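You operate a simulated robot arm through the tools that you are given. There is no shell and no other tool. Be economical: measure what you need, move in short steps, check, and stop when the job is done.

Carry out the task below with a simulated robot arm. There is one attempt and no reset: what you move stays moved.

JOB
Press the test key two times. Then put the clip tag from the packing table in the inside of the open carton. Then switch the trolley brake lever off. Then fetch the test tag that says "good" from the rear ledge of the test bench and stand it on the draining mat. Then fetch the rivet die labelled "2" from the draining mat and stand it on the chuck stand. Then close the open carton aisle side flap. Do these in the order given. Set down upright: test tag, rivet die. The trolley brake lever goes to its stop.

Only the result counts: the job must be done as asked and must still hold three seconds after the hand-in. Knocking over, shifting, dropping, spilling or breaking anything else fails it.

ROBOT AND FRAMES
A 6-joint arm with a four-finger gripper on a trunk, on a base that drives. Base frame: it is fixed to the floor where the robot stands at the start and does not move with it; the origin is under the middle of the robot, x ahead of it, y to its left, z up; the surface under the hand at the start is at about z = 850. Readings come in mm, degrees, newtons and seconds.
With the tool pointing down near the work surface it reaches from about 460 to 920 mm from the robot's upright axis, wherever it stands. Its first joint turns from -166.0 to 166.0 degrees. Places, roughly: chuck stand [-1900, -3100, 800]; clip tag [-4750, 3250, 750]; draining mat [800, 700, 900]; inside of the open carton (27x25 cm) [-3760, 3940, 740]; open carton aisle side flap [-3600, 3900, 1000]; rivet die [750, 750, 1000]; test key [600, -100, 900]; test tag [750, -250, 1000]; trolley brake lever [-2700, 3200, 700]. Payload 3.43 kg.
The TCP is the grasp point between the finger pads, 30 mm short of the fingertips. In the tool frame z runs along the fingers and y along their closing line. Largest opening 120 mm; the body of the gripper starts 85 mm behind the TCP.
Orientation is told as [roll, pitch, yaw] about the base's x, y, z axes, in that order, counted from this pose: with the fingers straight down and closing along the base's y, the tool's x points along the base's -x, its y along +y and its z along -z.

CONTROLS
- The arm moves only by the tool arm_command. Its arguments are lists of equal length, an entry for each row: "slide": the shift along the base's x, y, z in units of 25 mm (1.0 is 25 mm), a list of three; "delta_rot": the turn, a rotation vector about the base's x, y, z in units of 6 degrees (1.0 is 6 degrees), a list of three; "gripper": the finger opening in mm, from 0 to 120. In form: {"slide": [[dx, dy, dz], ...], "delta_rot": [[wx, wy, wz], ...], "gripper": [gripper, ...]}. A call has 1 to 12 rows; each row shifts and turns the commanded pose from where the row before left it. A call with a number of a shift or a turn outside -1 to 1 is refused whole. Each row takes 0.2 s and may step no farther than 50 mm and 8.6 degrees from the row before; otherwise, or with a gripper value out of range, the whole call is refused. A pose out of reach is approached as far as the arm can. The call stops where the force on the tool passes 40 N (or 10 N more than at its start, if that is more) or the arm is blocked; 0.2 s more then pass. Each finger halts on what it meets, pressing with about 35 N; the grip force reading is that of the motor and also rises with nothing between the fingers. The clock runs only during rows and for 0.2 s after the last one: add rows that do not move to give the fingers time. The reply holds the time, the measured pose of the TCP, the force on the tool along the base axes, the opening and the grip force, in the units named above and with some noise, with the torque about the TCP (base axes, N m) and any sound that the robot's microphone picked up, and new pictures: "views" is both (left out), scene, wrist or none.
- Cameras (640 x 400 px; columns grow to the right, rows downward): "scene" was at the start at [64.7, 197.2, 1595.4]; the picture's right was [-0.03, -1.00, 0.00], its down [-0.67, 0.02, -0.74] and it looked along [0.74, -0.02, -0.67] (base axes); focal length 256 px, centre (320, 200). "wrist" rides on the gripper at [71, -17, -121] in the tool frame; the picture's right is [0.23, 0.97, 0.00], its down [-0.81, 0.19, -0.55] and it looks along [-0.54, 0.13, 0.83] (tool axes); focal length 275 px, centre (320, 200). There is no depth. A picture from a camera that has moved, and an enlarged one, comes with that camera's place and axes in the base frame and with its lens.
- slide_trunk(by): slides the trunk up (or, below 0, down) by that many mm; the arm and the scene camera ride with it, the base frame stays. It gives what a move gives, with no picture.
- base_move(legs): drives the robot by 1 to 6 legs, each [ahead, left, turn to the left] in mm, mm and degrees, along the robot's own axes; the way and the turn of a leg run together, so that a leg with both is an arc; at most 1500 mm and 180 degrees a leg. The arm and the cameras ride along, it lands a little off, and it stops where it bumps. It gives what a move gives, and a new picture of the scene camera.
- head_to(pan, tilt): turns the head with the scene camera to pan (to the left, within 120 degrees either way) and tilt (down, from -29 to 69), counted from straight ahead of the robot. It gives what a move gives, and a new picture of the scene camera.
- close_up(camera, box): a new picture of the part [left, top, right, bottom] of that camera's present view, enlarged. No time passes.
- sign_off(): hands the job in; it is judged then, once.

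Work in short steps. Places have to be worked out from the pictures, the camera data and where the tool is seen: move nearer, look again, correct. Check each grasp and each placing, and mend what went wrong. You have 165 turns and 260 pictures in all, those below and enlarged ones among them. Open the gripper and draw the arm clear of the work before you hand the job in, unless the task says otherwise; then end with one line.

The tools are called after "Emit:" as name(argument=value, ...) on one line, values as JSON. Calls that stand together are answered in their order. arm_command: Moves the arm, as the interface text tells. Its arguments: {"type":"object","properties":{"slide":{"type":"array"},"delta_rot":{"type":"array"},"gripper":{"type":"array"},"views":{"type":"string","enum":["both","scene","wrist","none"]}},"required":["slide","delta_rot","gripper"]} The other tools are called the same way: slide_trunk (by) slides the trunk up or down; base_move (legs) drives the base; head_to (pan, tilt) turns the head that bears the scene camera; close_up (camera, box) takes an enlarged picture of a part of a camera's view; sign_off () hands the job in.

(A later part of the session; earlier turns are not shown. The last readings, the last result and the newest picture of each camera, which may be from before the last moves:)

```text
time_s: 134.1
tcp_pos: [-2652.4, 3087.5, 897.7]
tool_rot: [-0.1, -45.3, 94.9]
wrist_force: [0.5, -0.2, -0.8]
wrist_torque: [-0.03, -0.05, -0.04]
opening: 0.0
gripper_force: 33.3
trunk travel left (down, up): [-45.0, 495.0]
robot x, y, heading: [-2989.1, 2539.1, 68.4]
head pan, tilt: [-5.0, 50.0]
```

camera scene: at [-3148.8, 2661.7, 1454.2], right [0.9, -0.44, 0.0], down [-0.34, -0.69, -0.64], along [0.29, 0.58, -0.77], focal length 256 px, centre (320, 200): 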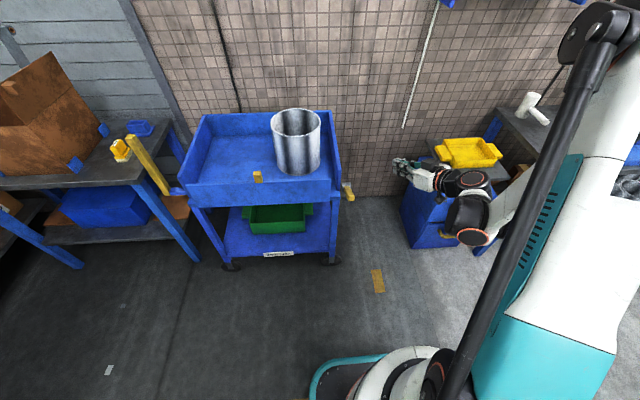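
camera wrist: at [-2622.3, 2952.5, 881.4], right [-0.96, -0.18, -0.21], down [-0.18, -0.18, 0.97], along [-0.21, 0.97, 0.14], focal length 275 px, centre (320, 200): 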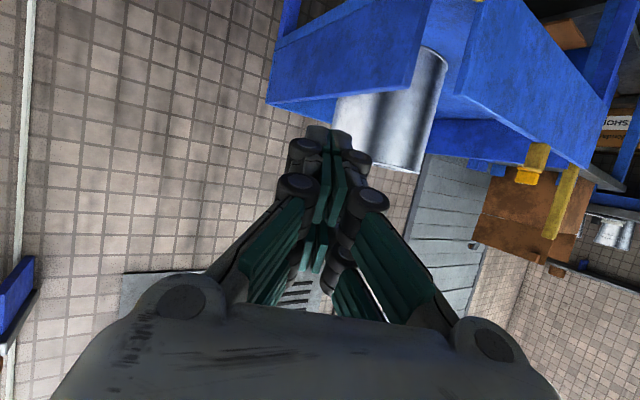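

Now lower to z≈680 at the right side of the lever.

Emit:
arm_command(slide=[[-0.054, -0.141, -0.97], [-0.054, -0.141, -0.97], [-0.054, -0.141, -0.97], [-0.054, -0.141, -0.97], [-0.054, -0.141, -0.97], [-0.054, -0.141, -0.97], [-0.054, -0.141, -0.97], [-0.054, -0.141, -0.97], [-0.054, -0.141, -0.97]], delta_rot=[[0, 0, 0], [0, 0, 0], [0, 0, 0], [0, 0, 0], [0, 0, 0], [0, 0, 0], [0, 0, 0], [0, 0, 0], [0, 0, 0]], gripper=[0, 0, 0, 0, 0, 0, 0, 0, 0])

```text
time_s: 136.1
tcp_pos: [-2611.3, 3112.6, 741.8]
tool_rot: [-0.1, -45.4, 94.9]
wrist_force: [-0.9, 0.5, 0.6]
wrist_torque: [-0.01, 0.01, -0.03]
opening: 0.1
gripper_force: 33.6
out of reach, approached as far as the arm can: row 4, 5, 6, 7, 8, 9
trunk travel left (down, up): [-45.0, 495.0]
robot x, y, heading: [-2990.8, 2533.8, 68.5]
head pan, tilt: [-5.0, 50.0]
camera scene: at [-3148.8, 2661.6, 1454.2], right [0.9, -0.44, 0.0], down [-0.34, -0.69, -0.64], along [0.29, 0.58, -0.77], focal length 256 px, centre (320, 200)
camera wrist: at [-2581.1, 2979.2, 774.2], right [-0.96, -0.24, -0.16], down [-0.21, 0.16, 0.97], along [-0.21, 0.96, -0.2], focal length 275 px, centre (320, 200)
```

scene: 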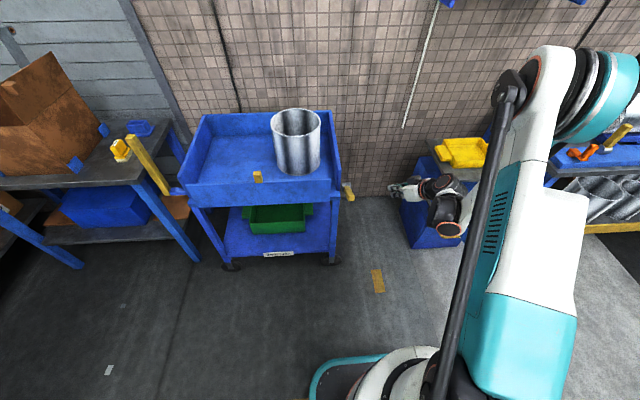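
wrist: 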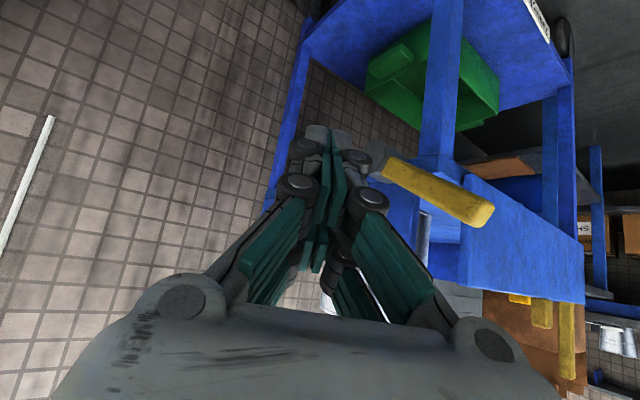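

Min-reach is the problem; I back the base 180 mm so the arm works farther out, then extend down/forward.

Emit:
base_move(legs=[[-180, 0, 0]])

Emit:
arm_command(slide=[[0.3, 0.78, -0.2], [0.3, 0.78, -0.4], [0.3, 0.78, -0.5], [0.3, 0.78, -0.5], [0.3, 0.78, -0.5], [0, 0, -0.4]], delta_rot=[[0, 0, 0], [0, 0, 0], [0, 0, 0], [0, 0, 0], [0, 0, 0], [0, 0, 0]], gripper=[0, 0, 0, 0, 0, 0])

```text
time_s: 137.6
tcp_pos: [-2675.3, 2944.4, 742.3]
tool_rot: [-0.1, -45.2, 95.0]
wrist_force: [0.7, 0.6, 0.1]
wrist_torque: [-0.01, 0.0, -0.01]
opening: 0.0
gripper_force: 33.9
trunk travel left (down, up): [-45.0, 495.0]
robot x, y, heading: [-3055.2, 2370.7, 68.5]
head pan, tilt: [-5.0, 50.0]
camera scene: at [-3214.1, 2494.3, 1454.2], right [0.9, -0.44, 0.0], down [-0.34, -0.69, -0.64], along [0.29, 0.58, -0.77], focal length 256 px, centre (320, 200)
```

scene: 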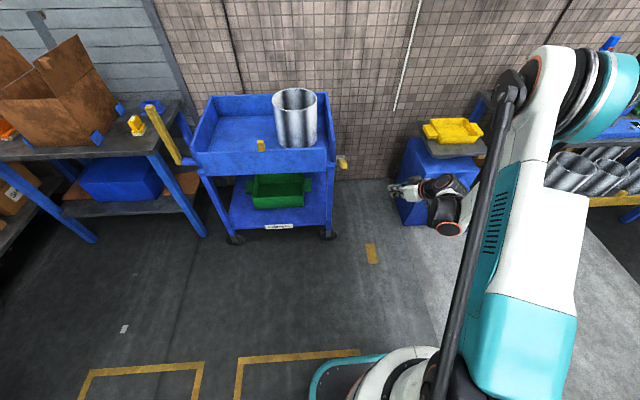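

```text
time_s: 139.0
tcp_pos: [-2639.2, 3042.7, 678.6]
tool_rot: [-0.1, -45.3, 95.0]
wrist_force: [-0.4, 0.3, 0.0]
wrist_torque: [-0.01, -0.03, -0.01]
opening: 0.0
gripper_force: 33.1
trunk travel left (down, up): [-45.0, 495.0]
robot x, y, heading: [-3053.1, 2369.9, 68.8]
head pan, tilt: [-5.0, 50.0]
camera scene: at [-3214.2, 2494.1, 1454.2], right [0.9, -0.44, 0.0], down [-0.34, -0.69, -0.64], along [0.29, 0.58, -0.77], focal length 256 px, centre (320, 200)
camera wrist: at [-2609.1, 2909.5, 711.9], right [-0.96, -0.24, -0.16], down [-0.21, 0.16, 0.96], along [-0.21, 0.96, -0.2], focal length 275 px, centre (320, 200)
```

scene: 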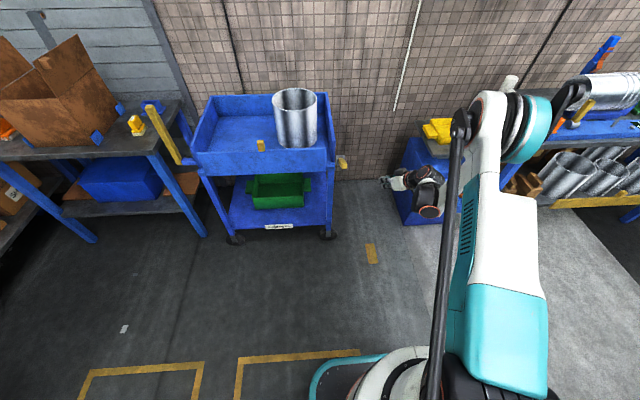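
wrist: 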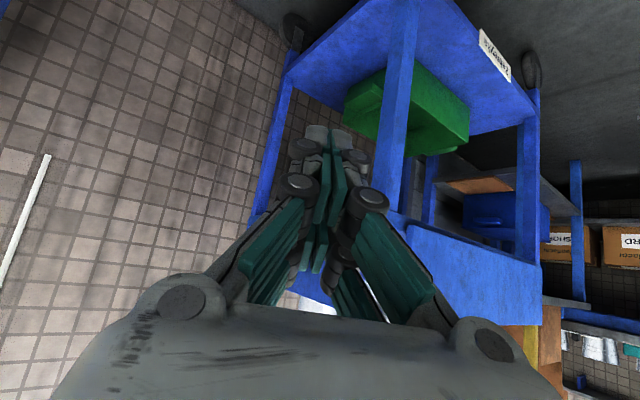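

Now slide left under the lever tip.

Emit:
arm_command(slide=[[-0.925, 0.48, -0.05], [-0.925, 0.48, -0.05], [-0.925, 0.48, -0.05], [-0.925, 0.48, -0.05], [-0.925, 0.48, -0.05], [-0.925, 0.48, -0.05]], delta_rot=[[0, 0, 0], [0, 0, 0], [0, 0, 0], [0, 0, 0], [0, 0, 0], [0, 0, 0]], gripper=[0, 0, 0, 0, 0, 0])

Emit:
close_up(camera="scene", box=[310, 130, 390, 200])

```text
time_s: 140.4
tcp_pos: [-2776.7, 3114.2, 672.6]
tool_rot: [-0.1, -45.3, 95.0]
wrist_force: [-0.6, 0.5, -1.0]
wrist_torque: [0.04, 0.04, 0.02]
opening: 0.1
gripper_force: 33.4
trunk travel left (down, up): [-45.0, 495.0]
robot x, y, heading: [-3057.4, 2374.0, 68.6]
head pan, tilt: [-5.0, 50.0]
camera scene: at [-3214.0, 2494.0, 1454.3], right [0.9, -0.44, 0.0], down [-0.34, -0.69, -0.64], along [0.29, 0.58, -0.77], focal length 256 px, centre (320, 200)
camera wrist: at [-2748.1, 2981.0, 704.7], right [-0.96, -0.24, -0.16], down [-0.21, 0.16, 0.97], along [-0.21, 0.96, -0.2], focal length 275 px, centre (320, 200)
```

scene: 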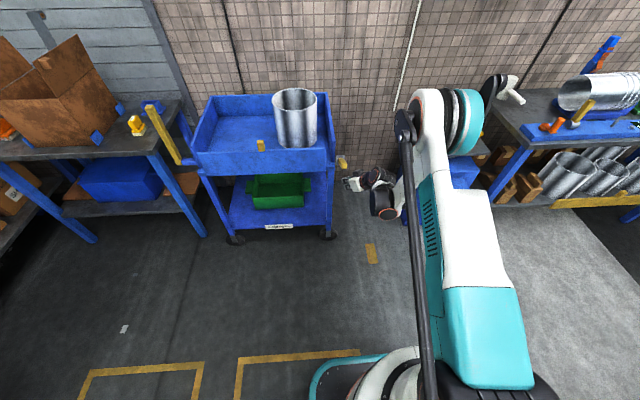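
wrist: 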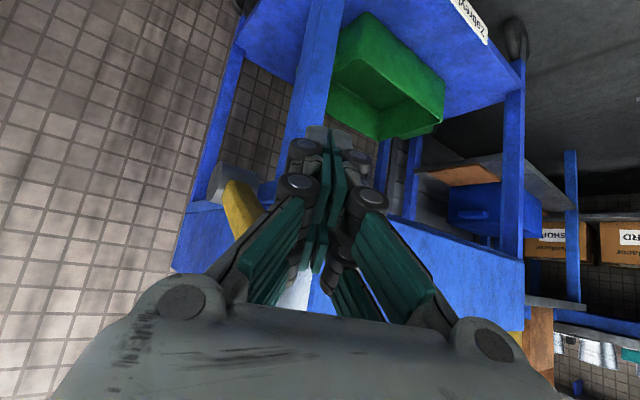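

```text
5.71 times, centred on (350, 165) of scene
camera zoom: at [-3214.0, 2494.0, 1454.3], right [0.9, -0.44, 0.0], down [-0.34, -0.69, -0.64], along [0.29, 0.58, -0.77], focal length 1460 px, centre (149, 400)
```

zoom: 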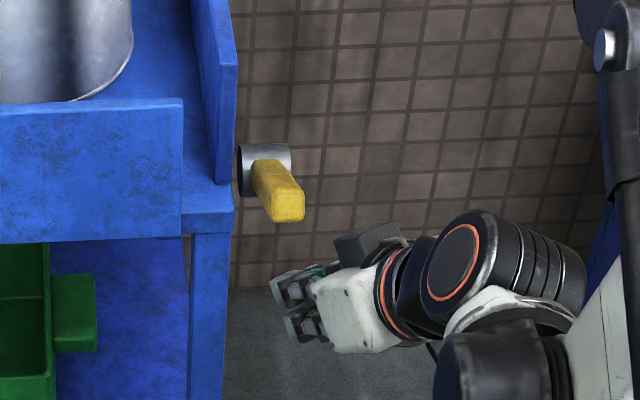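

Fingers are just below/in front of the lever tip. I push up-and-forward along the start of the lever's arc.

Emit:
arm_command(slide=[[0.115, 0.299, 0.356], [0.115, 0.299, 0.356], [0.115, 0.299, 0.356], [0.115, 0.299, 0.356], [0.08, 0.21, 0.4], [0.08, 0.21, 0.4]], delta_rot=[[0, 0, 0], [0, 0, 0], [0, 0, 0], [0, 0, 0], [0, 0, 0], [0, 0, 0]], gripper=[0, 0, 0, 0, 0, 0], views="none")

Emit:
close_up(camera="scene", box=[310, 130, 390, 200])

```text
time_s: 141.8
tcp_pos: [-2761.2, 3154.2, 726.8]
tool_rot: [0.0, -45.3, 95.0]
wrist_force: [-0.8, -0.7, -0.1]
wrist_torque: [-0.01, -0.02, 0.0]
opening: 0.0
gripper_force: 33.0
trunk travel left (down, up): [-45.0, 495.0]
robot x, y, heading: [-3055.5, 2371.9, 68.6]
head pan, tilt: [-5.0, 50.0]
```

```text
5.71 times, centred on (350, 165) of scene
camera zoom: at [-3214.3, 2494.0, 1454.3], right [0.9, -0.44, 0.0], down [-0.34, -0.69, -0.64], along [0.29, 0.58, -0.77], focal length 1460 px, centre (149, 400)
```

zoom: 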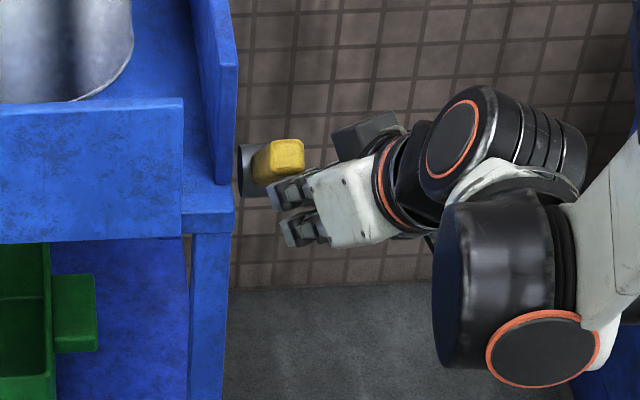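

The lever is rising. Continue along the arc with small steps under the force guard.

Emit:
arm_command(slide=[[0.12, 0.3, 0.36], [0.13, 0.34, 0.32], [0.143, 0.374, 0.28], [0.143, 0.374, 0.24], [0.143, 0.374, 0.2], [0.143, 0.374, 0.12]], delta_rot=[[0, 0, 0], [0, 0, 0], [0, 0, 0], [0, 0, 0], [0, 0, 0], [0, 0, 0]], gripper=[0, 0, 0, 0, 0, 0], views="wrist")

Emit:
close_up(camera="scene", box=[310, 110, 390, 180])

```text
time_s: 143.2
tcp_pos: [-2739.5, 3207.9, 765.6]
tool_rot: [-0.1, -45.3, 94.9]
wrist_force: [-1.0, 0.1, 0.8]
wrist_torque: [0.02, 0.01, 0.0]
opening: 0.0
gripper_force: 33.5
trunk travel left (down, up): [-45.0, 495.0]
robot x, y, heading: [-3052.1, 2372.3, 68.7]
head pan, tilt: [-5.0, 50.0]
camera wrist: at [-2711.6, 3075.3, 797.5], right [-0.96, -0.24, -0.16], down [-0.21, 0.16, 0.97], along [-0.21, 0.96, -0.2], focal length 275 px, centre (320, 200)
```

wrist: 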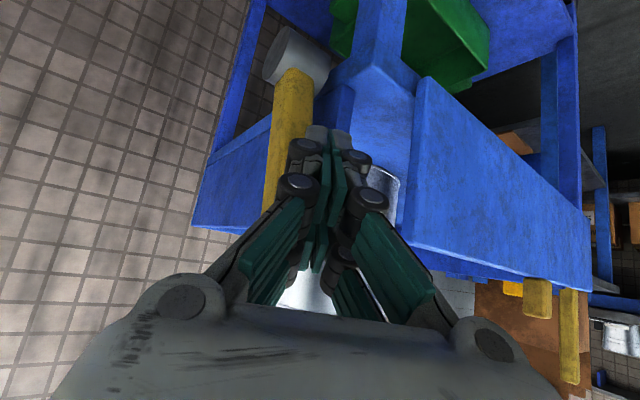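

```text
5.71 times, centred on (350, 145) of scene
camera zoom: at [-3214.3, 2494.1, 1454.2], right [0.9, -0.44, 0.0], down [-0.34, -0.69, -0.64], along [0.29, 0.58, -0.77], focal length 1460 px, centre (149, 514)
```

zoom: 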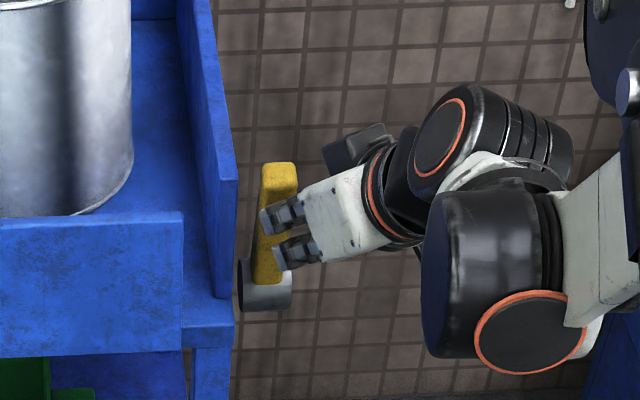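

Lever is near vertical with no stop yet; I continue pushing toward +e2.

Emit:
arm_command(slide=[[0.143, 0.374, 0.04], [0.143, 0.374, 0], [0.143, 0.374, 0], [0.143, 0.374, 0], [0.143, 0.374, -0.04]], delta_rot=[[0, 0, 0], [0, 0, 0], [0, 0, 0], [0, 0, 0], [0, 0, 0]], gripper=[0, 0, 0, 0, 0], views="none")

Emit:
close_up(camera="scene", box=[310, 110, 390, 180])

```text
time_s: 144.1
tcp_pos: [-2729.8, 3235.3, 766.0]
tool_rot: [0.2, -44.9, 95.1]
wrist_force: [-8.3, -24.5, 7.4]
wrist_torque: [0.23, -0.04, 0.12]
opening: 0.0
gripper_force: 32.8
trunk travel left (down, up): [-45.0, 495.0]
robot x, y, heading: [-3055.0, 2369.0, 68.7]
head pan, tilt: [-5.0, 50.0]
stopped in row 4: the force on the tool passed its limit at 54 N (the readings are from after the stop); the commanded pose is now the measured one
```

```text
5.71 times, centred on (350, 145) of scene
camera zoom: at [-3215.3, 2490.9, 1454.5], right [0.9, -0.44, 0.0], down [-0.34, -0.69, -0.64], along [0.29, 0.58, -0.76], focal length 1460 px, centre (149, 514)
```

zoom: 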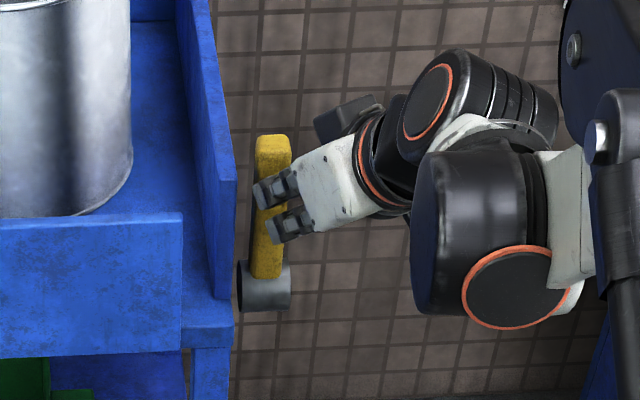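

Hard stop reached beyond vertical. I withdraw toward −e2/+e1 and check that the lever stays.

Emit:
arm_command(slide=[[-0.2, -0.6, 0], [-0.3, -0.9, 0], [-0.3, -0.9, 0], [0.3, -0.9, 0], [0.6, -0.7, 0.4], [0.6, -0.7, 0.6], [0.5, -0.7, 0.8]], delta_rot=[[0, 0, 0], [0, 0, 0], [0, 0, 0], [0, 0, 0], [0, 0, 0], [0, 0, 0], [0, 0, 0]], gripper=[0, 0, 0, 0, 0, 0, 0], views="scene")

Emit:
close_up(camera="scene", box=[310, 110, 390, 180])

```text
time_s: 145.7
tcp_pos: [-2698.9, 3102.6, 809.1]
tool_rot: [0.0, -44.8, 95.2]
wrist_force: [1.3, 0.4, -0.7]
wrist_torque: [0.0, -0.03, -0.01]
opening: 0.0
gripper_force: 33.7
trunk travel left (down, up): [-45.0, 495.0]
robot x, y, heading: [-3053.6, 2371.6, 68.7]
head pan, tilt: [-5.0, 50.0]
camera scene: at [-3214.4, 2493.8, 1454.3], right [0.9, -0.44, 0.0], down [-0.34, -0.69, -0.64], along [0.29, 0.58, -0.77], focal length 256 px, centre (320, 200)
```

scene: 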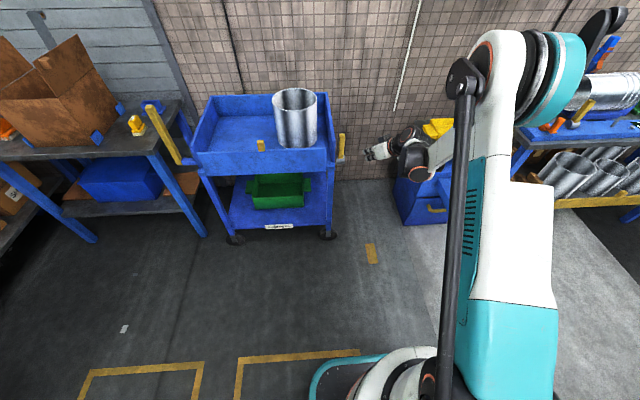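

```text
5.71 times, centred on (350, 145) of scene
camera zoom: at [-3214.4, 2493.8, 1454.3], right [0.9, -0.44, 0.0], down [-0.34, -0.69, -0.64], along [0.29, 0.58, -0.77], focal length 1460 px, centre (149, 514)
```

zoom: 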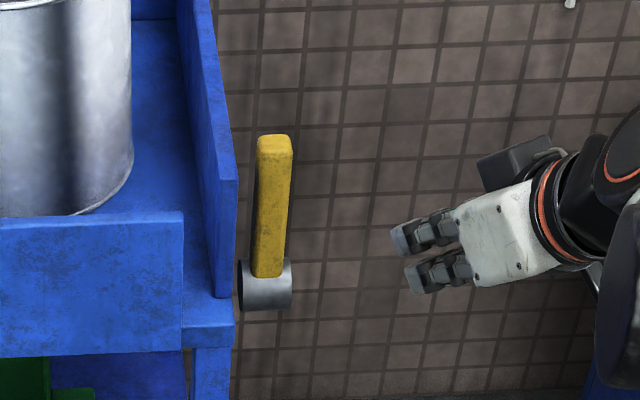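

The lever stays at its new stop. I straighten and raise the arm for travel.

Emit:
arm_command(slide=[[0.3, -0.6, 1], [0.3, -0.6, 1], [0.3, -0.6, 1], [0, -0.6, 1], [0, -0.6, 1], [0, -0.6, 1], [0, -0.6, 1], [0, -0.6, 1], [0, -0.6, 1], [0, 0, 1], [0, 0, 1], [0, 0, 1]], delta_rot=[[-0.936, -0.082, 0], [-0.936, -0.082, 0], [-0.936, -0.082, 0], [-0.936, -0.082, 0], [-0.936, -0.082, 0], [-0.936, -0.082, 0], [-0.936, -0.082, 0], [-0.936, -0.082, 0], [0, 0, -1], [0, 0, -1], [0, 0, -1], [0, 0, -1]], gripper=[0, 0, 0, 0, 0, 0, 0, 0, 0, 0, 0, 0], views="none")

Emit:
slide_trunk(by=130)

```text
time_s: 148.3
tcp_pos: [-2676.4, 2967.4, 1110.8]
tool_rot: [0.2, 0.3, 70.9]
wrist_force: [-0.7, 0.9, 0.4]
wrist_torque: [0.0, -0.03, 0.01]
opening: 0.1
gripper_force: 33.7
trunk travel left (down, up): [-45.0, 495.0]
robot x, y, heading: [-3055.7, 2371.4, 68.5]
head pan, tilt: [-5.0, 50.0]
```

```text
time_s: 149.9
tcp_pos: [-2675.3, 2969.2, 1240.8]
tool_rot: [0.1, 0.3, 71.0]
wrist_force: [-0.1, 0.7, 0.4]
wrist_torque: [0.0, 0.0, 0.0]
opening: 0.0
gripper_force: 33.9
trunk travel left (down, up): [-175.0, 365.0]
robot x, y, heading: [-3054.9, 2370.7, 68.2]
head pan, tilt: [-5.0, 50.0]
```

Retract the arm, turn to face back along the aisle, and drive back along the line I came on.

Emit:
arm_command(slide=[[-0.64, -0.77, 0], [-0.64, -0.77, 0], [-0.64, -0.77, 0], [-0.64, -0.77, 0], [-0.64, -0.77, 0], [-0.64, -0.77, 0], [-0.64, -0.77, 0], [-0.64, -0.77, 0]], delta_rot=[[0, 0, 0], [0, 0, 0], [0, 0, 0], [0, 0, 0], [0, 0, 0], [0, 0, 0], [0, 0, 0], [0, 0, 0]], gripper=[0, 0, 0, 0, 0, 0, 0, 0], views="none")

Emit:
base_move(legs=[[0, 0, -94]])

Emit:
head_to(pan=0, tilt=30)

```text
time_s: 151.7
tcp_pos: [-2803.4, 2814.8, 1241.7]
tool_rot: [0.3, 0.1, 71.0]
wrist_force: [-0.5, 0.1, 0.6]
wrist_torque: [0.0, -0.02, 0.03]
opening: 0.1
gripper_force: 33.4
trunk travel left (down, up): [-175.0, 365.0]
robot x, y, heading: [-3059.7, 2367.9, 68.9]
head pan, tilt: [-5.0, 50.0]
```

```text
time_s: 156.1
tcp_pos: [-2625.7, 2094.5, 1241.0]
tool_rot: [0.1, 0.4, -22.2]
wrist_force: [-0.8, -0.9, 0.8]
wrist_torque: [-0.01, -0.01, 0.0]
opening: 0.2
gripper_force: 33.7
trunk travel left (down, up): [-175.0, 365.0]
robot x, y, heading: [-3055.7, 2366.8, -24.4]
head pan, tilt: [-5.0, 50.0]
camera scene: at [-2922.8, 2522.2, 1584.3], right [-0.49, -0.87, 0.0], down [-0.67, 0.38, -0.64], along [0.56, -0.32, -0.77], focal length 256 px, centre (320, 200)
```

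scene: 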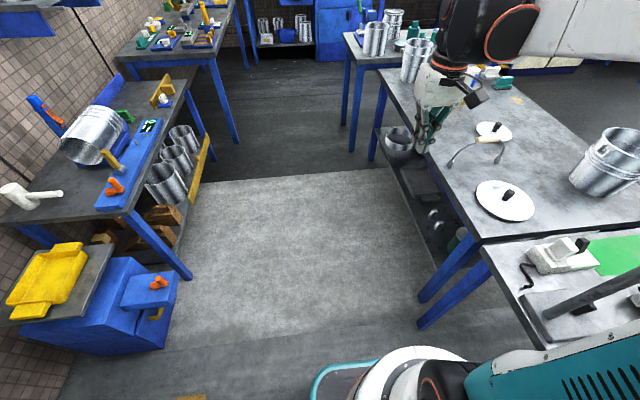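

```text
time_s: 156.9
tcp_pos: [-2626.5, 2093.8, 1240.9]
tool_rot: [0.3, 0.3, -22.3]
wrist_force: [-0.4, -0.1, 0.4]
wrist_torque: [0.02, 0.0, 0.02]
opening: 0.0
gripper_force: 33.3
trunk travel left (down, up): [-175.0, 365.0]
robot x, y, heading: [-3054.6, 2368.5, -24.7]
head pan, tilt: [0.0, 30.0]
camera scene: at [-2907.6, 2522.6, 1613.7], right [-0.42, -0.91, 0.0], down [-0.46, 0.21, -0.87], along [0.79, -0.36, -0.5], focal length 256 px, centre (320, 200)
```

scene: 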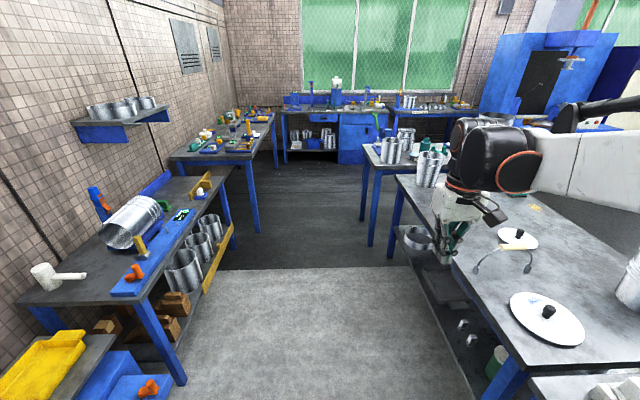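

Aisle is clear; I drive back toward the sink/test bench.

Emit:
base_move(legs=[[600, 130, 0], [1357, -15, 0], [1257, -15, 0]])

Emit:
head_to(pan=5, tilt=40)

```text
time_s: 172.7
tcp_pos: [337.9, 834.2, 1239.7]
tool_rot: [0.2, 0.3, -22.6]
wrist_force: [-0.8, 0.6, -0.7]
wrist_torque: [-0.02, -0.01, 0.0]
opening: 0.0
gripper_force: 33.3
trunk travel left (down, up): [-175.0, 365.0]
robot x, y, heading: [-87.5, 1114.7, -24.8]
head pan, tilt: [0.0, 30.0]
camera scene: at [60.1, 1265.2, 1613.8], right [-0.42, -0.91, 0.0], down [-0.45, 0.21, -0.87], along [0.79, -0.37, -0.5], focal length 256 px, centre (320, 200)
```

scene: 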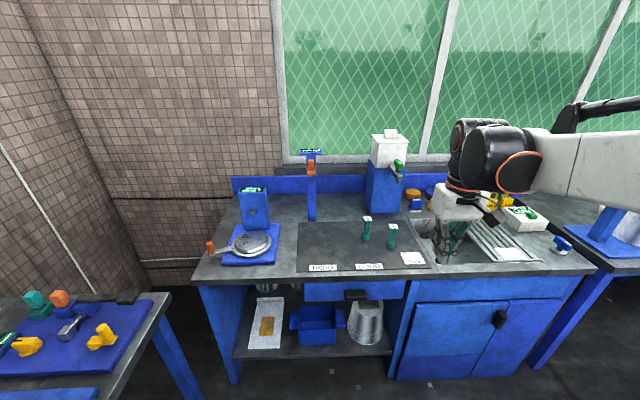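

```text
time_s: 173.4
tcp_pos: [338.2, 834.5, 1241.0]
tool_rot: [0.2, 0.3, -22.7]
wrist_force: [0.4, 0.7, -0.1]
wrist_torque: [0.0, -0.05, -0.02]
opening: 0.1
gripper_force: 33.6
trunk travel left (down, up): [-175.0, 365.0]
robot x, y, heading: [-88.8, 1114.7, -24.9]
head pan, tilt: [5.0, 40.0]
camera scene: at [57.9, 1274.4, 1598.5], right [-0.34, -0.94, 0.0], down [-0.6, 0.22, -0.77], along [0.72, -0.26, -0.64], focal length 256 px, centre (320, 200)
```

scene: 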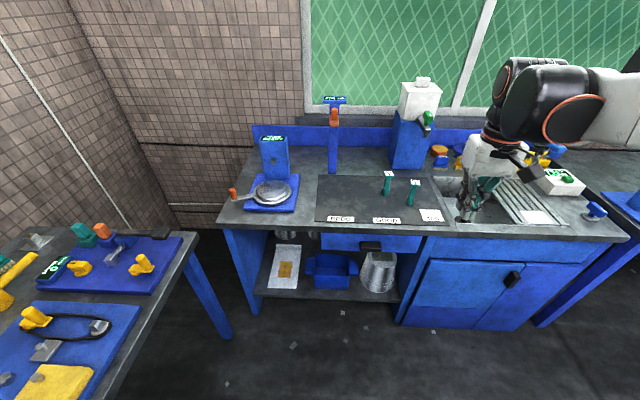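

I'm back facing the bench. I move to a spot from which both the tags and the mat are reachable (about (95, 300)).

Emit:
base_move(legs=[[0, -660, 0], [505, 0, 0]])

Emit:
head_to(pan=-10, tilt=42)

```text
time_s: 179.7
tcp_pos: [520.6, 11.0, 1242.5]
tool_rot: [0.2, 0.3, -22.7]
wrist_force: [0.4, 0.2, -0.2]
wrist_torque: [0.04, 0.01, 0.03]
opening: 0.0
gripper_force: 33.1
trunk travel left (down, up): [-175.0, 365.0]
robot x, y, heading: [92.0, 294.8, -24.9]
head pan, tilt: [5.0, 40.0]
camera scene: at [241.0, 452.6, 1598.4], right [-0.34, -0.94, 0.0], down [-0.6, 0.22, -0.77], along [0.72, -0.26, -0.64], focal length 256 px, centre (320, 200)
```

scene: 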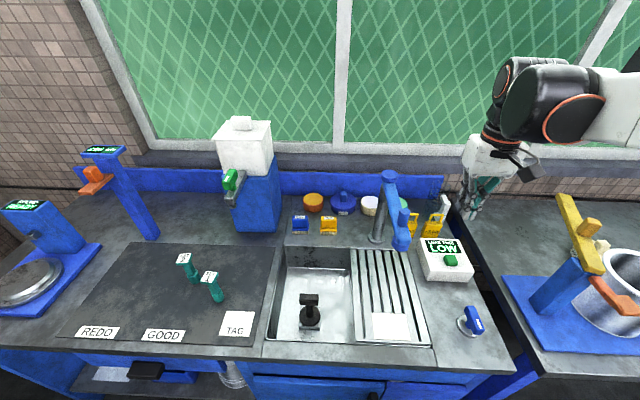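

```text
time_s: 180.5
tcp_pos: [520.1, 12.5, 1242.1]
tool_rot: [0.2, 0.3, -22.7]
wrist_force: [-0.1, 0.1, 0.0]
wrist_torque: [0.02, 0.0, -0.02]
opening: 0.2
gripper_force: 33.5
trunk travel left (down, up): [-175.0, 365.0]
robot x, y, heading: [89.0, 295.8, -25.1]
head pan, tilt: [-10.0, 42.0]
camera scene: at [229.2, 434.0, 1595.5], right [-0.57, -0.82, 0.0], down [-0.55, 0.38, -0.74], along [0.61, -0.43, -0.67], focal length 256 px, centre (320, 200)
```

scene: 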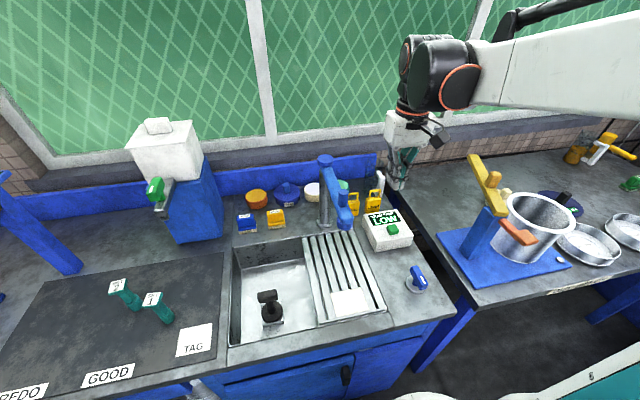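

I zoom at the tags.

Emit:
close_up(camera="scene", box=[310, 170, 420, 260])

Emit:
close_up(camera="scene", box=[0, 230, 240, 400])

```text
4.44 times, centred on (365, 215) of scene
camera zoom: at [229.2, 434.0, 1595.5], right [-0.57, -0.82, 0.0], down [-0.55, 0.38, -0.74], along [0.61, -0.43, -0.67], focal length 1136 px, centre (120, 133)
```

zoom: 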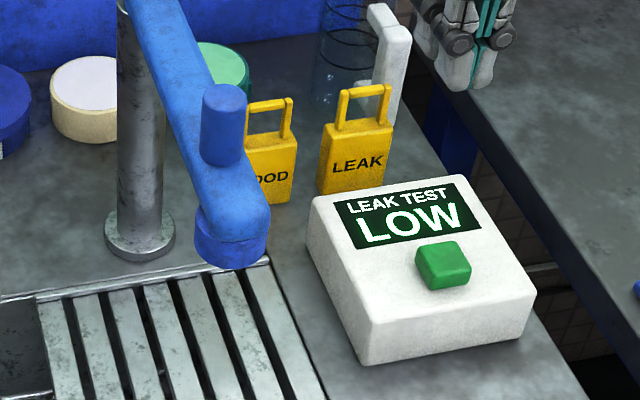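

```text
2.35 times, centred on (120, 315) of scene
camera zoom: at [229.2, 434.0, 1595.5], right [-0.57, -0.82, 0.0], down [-0.55, 0.38, -0.74], along [0.61, -0.43, -0.67], focal length 601 px, centre (791, -71)
```

zoom: 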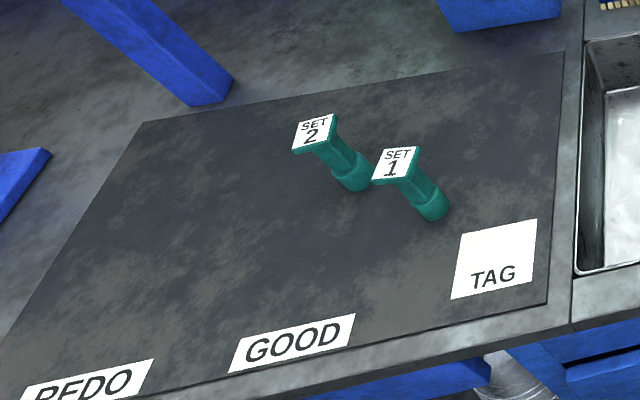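

GOOD tag: base centre ≈ (760,-91), 58 wide along ~73°, body top ≈ 935, handle to 977. The faucet spout is close to the arm line from here, so I shift the base back near its start position.

Emit:
base_move(legs=[[40, -300, 0]])

Emit:
head_to(pan=5, tilt=38)

Emit:
close_up(camera="scene", box=[310, 120, 470, 260])

```text
time_s: 182.5
tcp_pos: [429.1, -278.5, 1241.1]
tool_rot: [0.1, 0.3, -22.7]
wrist_force: [-0.6, -0.5, -0.4]
wrist_torque: [0.04, 0.0, -0.01]
opening: 0.0
gripper_force: 33.1
trunk travel left (down, up): [-175.0, 365.0]
robot x, y, heading: [3.6, 0.3, -25.0]
head pan, tilt: [-10.0, 42.0]
camera scene: at [137.7, 143.4, 1595.5], right [-0.57, -0.82, 0.0], down [-0.55, 0.38, -0.74], along [0.61, -0.43, -0.67], focal length 256 px, centre (320, 200)
```

scene: 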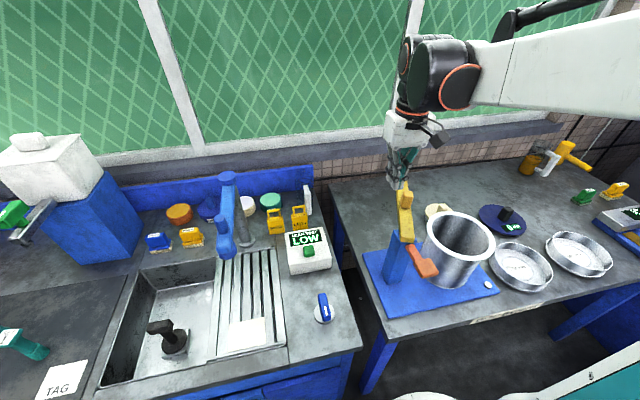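

```text
time_s: 183.3
tcp_pos: [428.8, -277.3, 1241.6]
tool_rot: [0.3, 0.2, -22.6]
wrist_force: [-0.6, -1.1, 0.0]
wrist_torque: [-0.03, 0.0, -0.01]
opening: 0.2
gripper_force: 33.7
trunk travel left (down, up): [-175.0, 365.0]
robot x, y, heading: [3.1, 1.6, -25.0]
head pan, tilt: [5.0, 38.0]
camera scene: at [150.5, 162.4, 1601.4], right [-0.34, -0.94, 0.0], down [-0.58, 0.21, -0.79], along [0.74, -0.27, -0.62], focal length 256 px, centre (320, 200)
```

scene: 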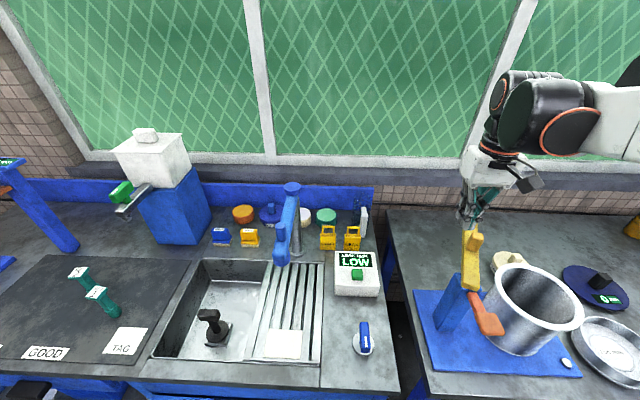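

```text
2.86 times, centred on (390, 190) of scene
camera zoom: at [150.5, 162.4, 1601.4], right [-0.34, -0.94, 0.0], down [-0.58, 0.21, -0.79], along [0.74, -0.27, -0.62], focal length 730 px, centre (120, 229)
```

zoom: 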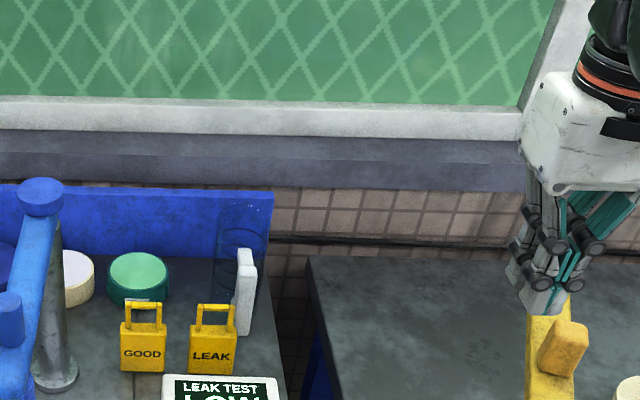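

Move above the GOOD tag, rotating so the fingers close across its thickness (yaw ≈ 73°).

Emit:
arm_command(slide=[[0.9, 0.5, 0], [0.9, 0.5, 0], [0.9, 0.5, 0], [0.9, 0.5, 0], [0.9, 0.5, 0], [0.9, 0.5, 0], [0.9, 0.5, 0], [0.9, 0.5, 0]], delta_rot=[[0, 0, 1], [0, 0, 1], [0, 0, 1], [0, 0, 1], [0, 0, 1], [0, 0, 1], [0, 0, 1], [0, 0, 1]], gripper=[60, 60, 60, 60, 60, 60, 60, 60], views="none")

Emit:
arm_command(slide=[[0.8, 0.45, 0], [0.8, 0.45, 0], [0.8, 0.45, 0], [0.8, 0.45, 0], [0.8, 0.45, 0], [0.8, 0.45, 0], [0.8, 0.45, 0], [0.44, 0.3, 0]], delta_rot=[[0, 0, 1], [0, 0, 1], [0, 0, 1], [0, 0, 1], [0, 0, 1], [0, 0, 1], [0, 0, 1], [0, 0, 0.95]], gripper=[60, 60, 60, 60, 60, 60, 60, 60])

```text
time_s: 185.1
tcp_pos: [609.2, -177.2, 1240.9]
tool_rot: [0.2, 0.2, 25.4]
wrist_force: [0.2, 0.8, -0.3]
wrist_torque: [-0.01, 0.02, -0.03]
opening: 60.0
gripper_force: 0.0
trunk travel left (down, up): [-175.0, 365.0]
robot x, y, heading: [1.8, 0.5, -25.3]
head pan, tilt: [5.0, 38.0]
```

```text
time_s: 186.9
tcp_pos: [760.0, -91.2, 1240.3]
tool_rot: [0.2, 0.3, 73.1]
wrist_force: [0.1, -0.6, 0.3]
wrist_torque: [-0.01, 0.05, 0.0]
opening: 60.0
gripper_force: 0.0
trunk travel left (down, up): [-175.0, 365.0]
robot x, y, heading: [0.8, 1.8, -25.3]
head pan, tilt: [5.0, 38.0]
camera scene: at [151.0, 162.4, 1601.3], right [-0.34, -0.94, 0.0], down [-0.58, 0.21, -0.79], along [0.74, -0.27, -0.62], focal length 256 px, centre (320, 200)
camera wrist: at [757.4, -162.8, 1359.3], right [-1.0, 0.06, 0.0], down [0.05, 0.83, 0.55], along [0.03, 0.55, -0.84], focal length 275 px, centre (320, 200)
```

scene: 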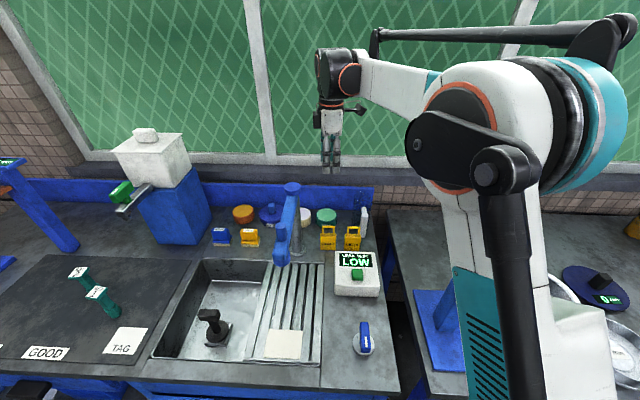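
wrist: 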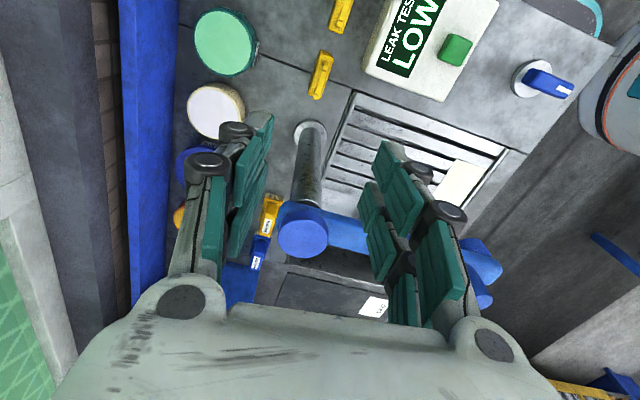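

The tag is centred ((760,-96)). I descend with a small y-correction and open fingers.

Emit:
arm_command(slide=[[0, -0.1, -1], [0, -0.1, -1], [0, 0, -1], [0, 0, -1], [0, 0, -1], [0, 0, -1], [0, 0, -1], [0, 0, -1]], delta_rot=[[0, 0, 0], [0, 0, 0], [0, 0, 0], [0, 0, 0], [0, 0, 0], [0, 0, 0], [0, 0, 0], [0, 0, 0]], gripper=[60, 60, 60, 60, 60, 60, 60, 60])

```text
time_s: 188.7
tcp_pos: [761.6, -96.9, 1039.7]
tool_rot: [0.2, 0.3, 73.1]
wrist_force: [0.1, -0.4, -0.8]
wrist_torque: [0.03, 0.0, 0.02]
opening: 59.9
gripper_force: 0.1
trunk travel left (down, up): [-175.0, 365.0]
robot x, y, heading: [0.1, 3.3, -24.9]
head pan, tilt: [5.0, 38.0]
camera scene: at [150.9, 162.4, 1601.3], right [-0.34, -0.94, 0.0], down [-0.58, 0.21, -0.79], along [0.74, -0.27, -0.62], focal length 256 px, centre (320, 200)
camera wrist: at [757.0, -168.7, 1158.8], right [-1.0, 0.06, 0.0], down [0.06, 0.83, 0.55], along [0.03, 0.55, -0.84], focal length 275 px, centre (320, 200)
```

scene: 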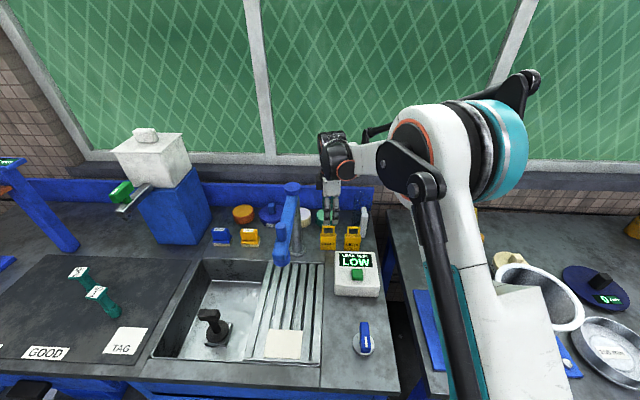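
wrist: 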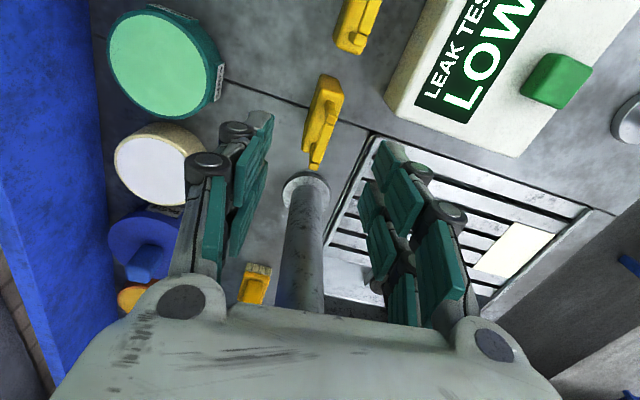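

Emit:
close_up(camera="wrist", box=[250, 50, 410, 190])

```text
2.86 times, centred on (330, 120) of wrist
camera zoom: at [757.0, -168.7, 1158.8], right [-1.0, 0.06, 0.0], down [0.06, 0.83, 0.55], along [0.03, 0.55, -0.84], focal length 786 px, centre (291, 429)
```

zoom: 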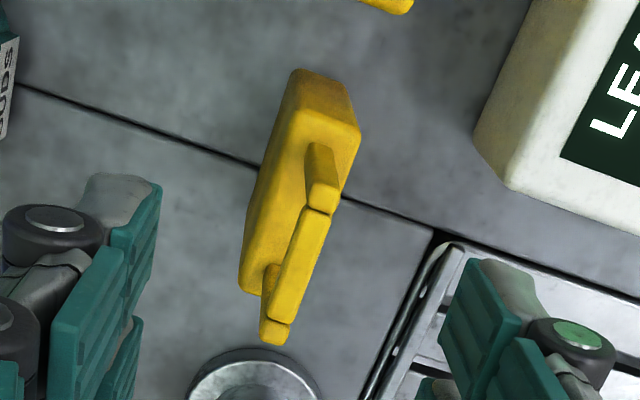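

Tag at (758,-98). Correct and descend to z≈922, then close.

Emit:
arm_command(slide=[[-0.14, -0.06, -1], [0, 0, -1], [0, 0, -1], [0, 0, -1], [0, 0, -0.7], [0, 0, 0], [0, 0, 0], [0, 0, 0], [0, 0, 0]], delta_rot=[[0, 0, 0], [0, 0, 0], [0, 0, 0], [0, 0, 0], [0, 0, 0], [0, 0, 0], [0, 0, 0], [0, 0, 0], [0, 0, 0]], gripper=[60, 60, 60, 60, 60, 60, 5, 5, 5])

```text
time_s: 190.7
tcp_pos: [757.2, -97.4, 923.0]
tool_rot: [0.3, 0.2, 73.1]
wrist_force: [-0.1, -0.7, 0.1]
wrist_torque: [-0.02, 0.03, -0.01]
opening: 21.1
gripper_force: 34.6
trunk travel left (down, up): [-175.0, 365.0]
robot x, y, heading: [1.8, 0.6, -25.0]
head pan, tilt: [5.0, 38.0]
camera scene: at [150.7, 162.4, 1601.4], right [-0.34, -0.94, 0.0], down [-0.58, 0.21, -0.79], along [0.74, -0.27, -0.62], focal length 256 px, centre (320, 200)
camera wrist: at [752.9, -169.6, 1042.3], right [-1.0, 0.06, 0.0], down [0.06, 0.83, 0.55], along [0.03, 0.55, -0.84], focal length 275 px, centre (320, 200)
```

scene: 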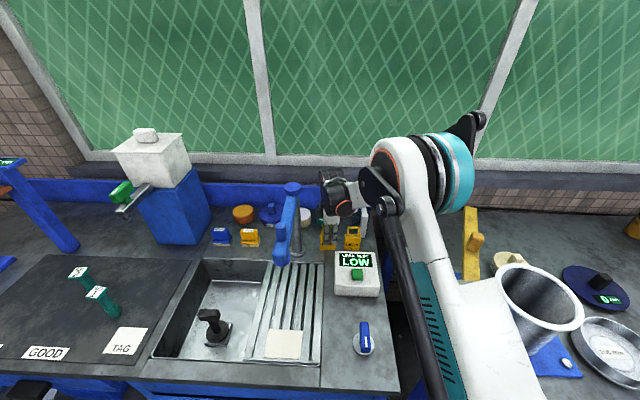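
wrist: 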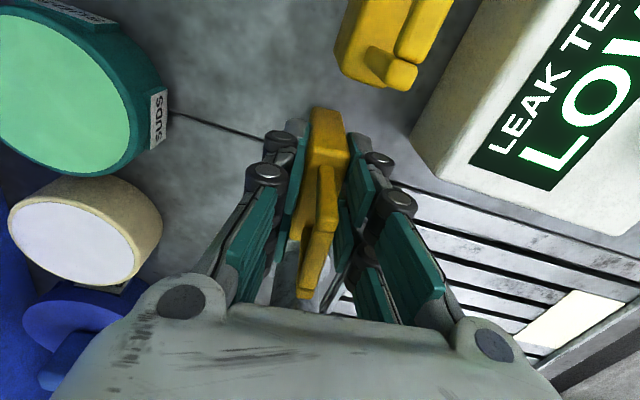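

Gripped (21 mm). Lift straight up high above the faucet.

Emit:
arm_command(slide=[[0, 0, 0.4], [0, 0, 1], [0, 0, 1], [0, 0, 1], [0, 0, 1], [0, 0, 1], [0, 0, 1], [0, 0, 1], [0, 0, 1], [0, 0, 1], [0, 0, 1], [0, 0, 1]], delta_rot=[[0, 0, 0], [0, 0, 0], [0, 0, 0], [0, 0, 0], [0, 0, 0], [0, 0, 0], [0, 0, 0], [0, 0, 0], [0, 0, 0], [0, 0, 0], [0, 0, 0], [0, 0, 0]], gripper=[5, 5, 5, 5, 5, 5, 5, 5, 5, 5, 5, 5], views="none")

Emit:
slide_trunk(by=100)

Emit:
arm_command(slide=[[-1, 0.1, 0], [-1, 0.1, 0], [-1, 0.1, 0], [-1, 0.1, 0], [-1, 0.1, 0], [-1, 0.1, 0], [-1, 0.1, 0], [-1, 0.1, 0]], delta_rot=[[0, 0, 0], [0, 0, 0], [0, 0, 0], [0, 0, 0], [0, 0, 0], [0, 0, 0], [0, 0, 0], [0, 0, 0]], gripper=[5, 5, 5, 5, 5, 5, 5, 5])

```text
time_s: 193.3
tcp_pos: [756.9, -97.6, 1208.2]
tool_rot: [0.2, 0.3, 73.0]
wrist_force: [-0.3, -0.3, -0.3]
wrist_torque: [0.01, -0.02, 0.0]
opening: 21.1
gripper_force: 34.7
trunk travel left (down, up): [-175.0, 365.0]
robot x, y, heading: [1.8, 3.0, -25.0]
head pan, tilt: [5.0, 38.0]
```

```text
time_s: 194.6
tcp_pos: [756.4, -98.2, 1306.9]
tool_rot: [0.2, 0.3, 73.0]
wrist_force: [0.0, -0.6, -0.4]
wrist_torque: [-0.02, 0.02, -0.02]
opening: 21.1
gripper_force: 35.6
trunk travel left (down, up): [-275.0, 265.0]
robot x, y, heading: [1.6, -1.5, -25.0]
head pan, tilt: [5.0, 38.0]
```

```text
time_s: 196.4
tcp_pos: [574.0, -89.2, 1303.9]
tool_rot: [0.3, 0.3, 72.0]
wrist_force: [-0.8, 0.5, -0.7]
wrist_torque: [-0.01, -0.01, -0.01]
opening: 21.0
gripper_force: 35.0
trunk travel left (down, up): [-275.0, 265.0]
robot x, y, heading: [1.2, 5.2, -25.1]
head pan, tilt: [5.0, 38.0]
camera scene: at [148.8, 156.1, 1704.5], right [-0.42, -0.91, 0.0], down [-0.53, 0.24, -0.81], along [0.74, -0.34, -0.59], focal length 256 px, centre (320, 200)
camera wrist: at [569.2, -161.2, 1423.1], right [-1.0, 0.08, 0.0], down [0.07, 0.83, 0.55], along [0.04, 0.55, -0.84], focal length 275 px, centre (320, 200)
```

scene: 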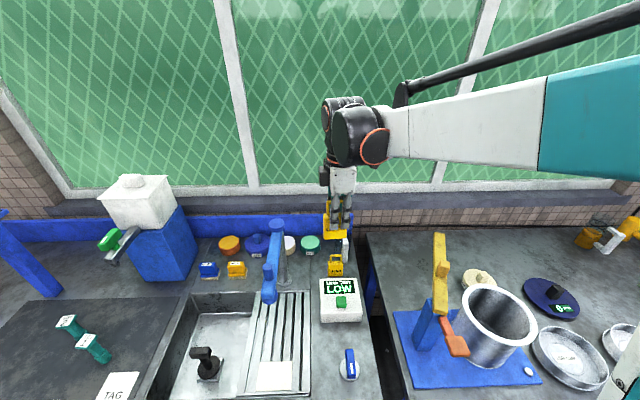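
wrist: 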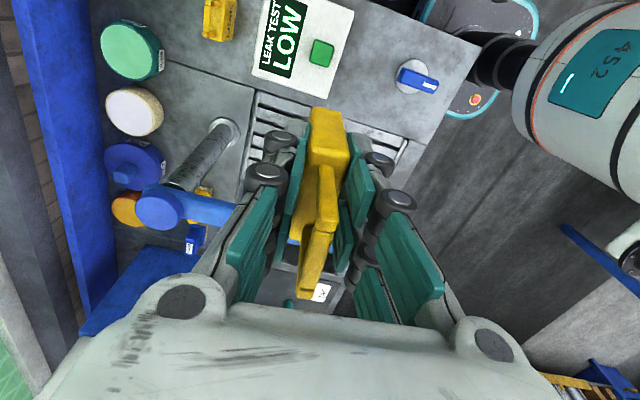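

Tag held firmly. I retract a bit more and drive left 500 mm to face the mat.

Emit:
arm_command(slide=[[-1, -0.2, 0], [-1, -0.2, 0], [-1, -0.2, 0], [-0.6, -0.2, 0], [0, 0, 0]], delta_rot=[[0, 0, 0], [0, 0, 0], [0, 0, 0], [0, 0, 0], [0, 0, 0]], gripper=[5, 5, 5, 5, 5], views="none")

Emit:
base_move(legs=[[-10, 500, 0]])

Emit:
head_to(pan=35, tilt=48)

```text
time_s: 197.2
tcp_pos: [562.4, -114.4, 1297.7]
tool_rot: [0.2, 0.3, 71.8]
wrist_force: [0.4, 0.0, 0.3]
wrist_torque: [-0.02, 0.07, 0.02]
opening: 21.0
gripper_force: 35.3
trunk travel left (down, up): [-275.0, 265.0]
robot x, y, heading: [-1.8, 8.1, -25.1]
head pan, tilt: [5.0, 38.0]
stopped in row 3: the arm was blocked; the commanded pose is now the measured one
```

```text
time_s: 200.1
tcp_pos: [756.0, 344.3, 1299.7]
tool_rot: [0.2, 0.4, 71.9]
wrist_force: [0.0, 0.3, -0.3]
wrist_torque: [-0.03, 0.01, 0.03]
opening: 21.1
gripper_force: 34.9
trunk travel left (down, up): [-275.0, 265.0]
robot x, y, heading: [194.9, 458.8, -25.4]
head pan, tilt: [5.0, 38.0]
camera scene: at [348.1, 612.6, 1708.8], right [-0.42, -0.91, 0.0], down [-0.5, 0.23, -0.84], along [0.76, -0.35, -0.55], focal length 256 px, centre (320, 200)
```

scene: 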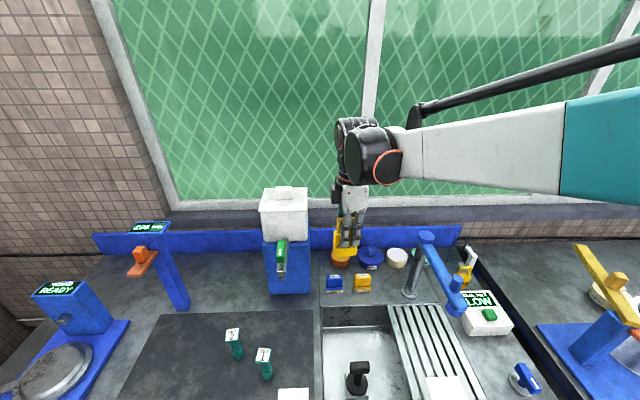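

```text
time_s: 201.1
tcp_pos: [756.3, 344.3, 1298.9]
tool_rot: [0.2, 0.3, 71.9]
wrist_force: [0.3, -0.3, -0.5]
wrist_torque: [-0.02, 0.02, 0.02]
opening: 21.3
gripper_force: 35.0
trunk travel left (down, up): [-275.0, 265.0]
robot x, y, heading: [200.1, 460.6, -25.3]
head pan, tilt: [35.0, 48.0]
camera scene: at [344.7, 661.6, 1687.0], right [0.17, -0.99, 0.0], down [-0.73, -0.12, -0.67], along [0.66, 0.11, -0.74], focal length 256 px, centre (320, 200)
```

scene: 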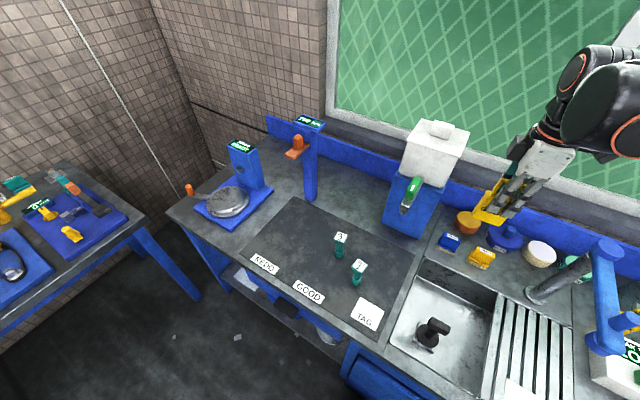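

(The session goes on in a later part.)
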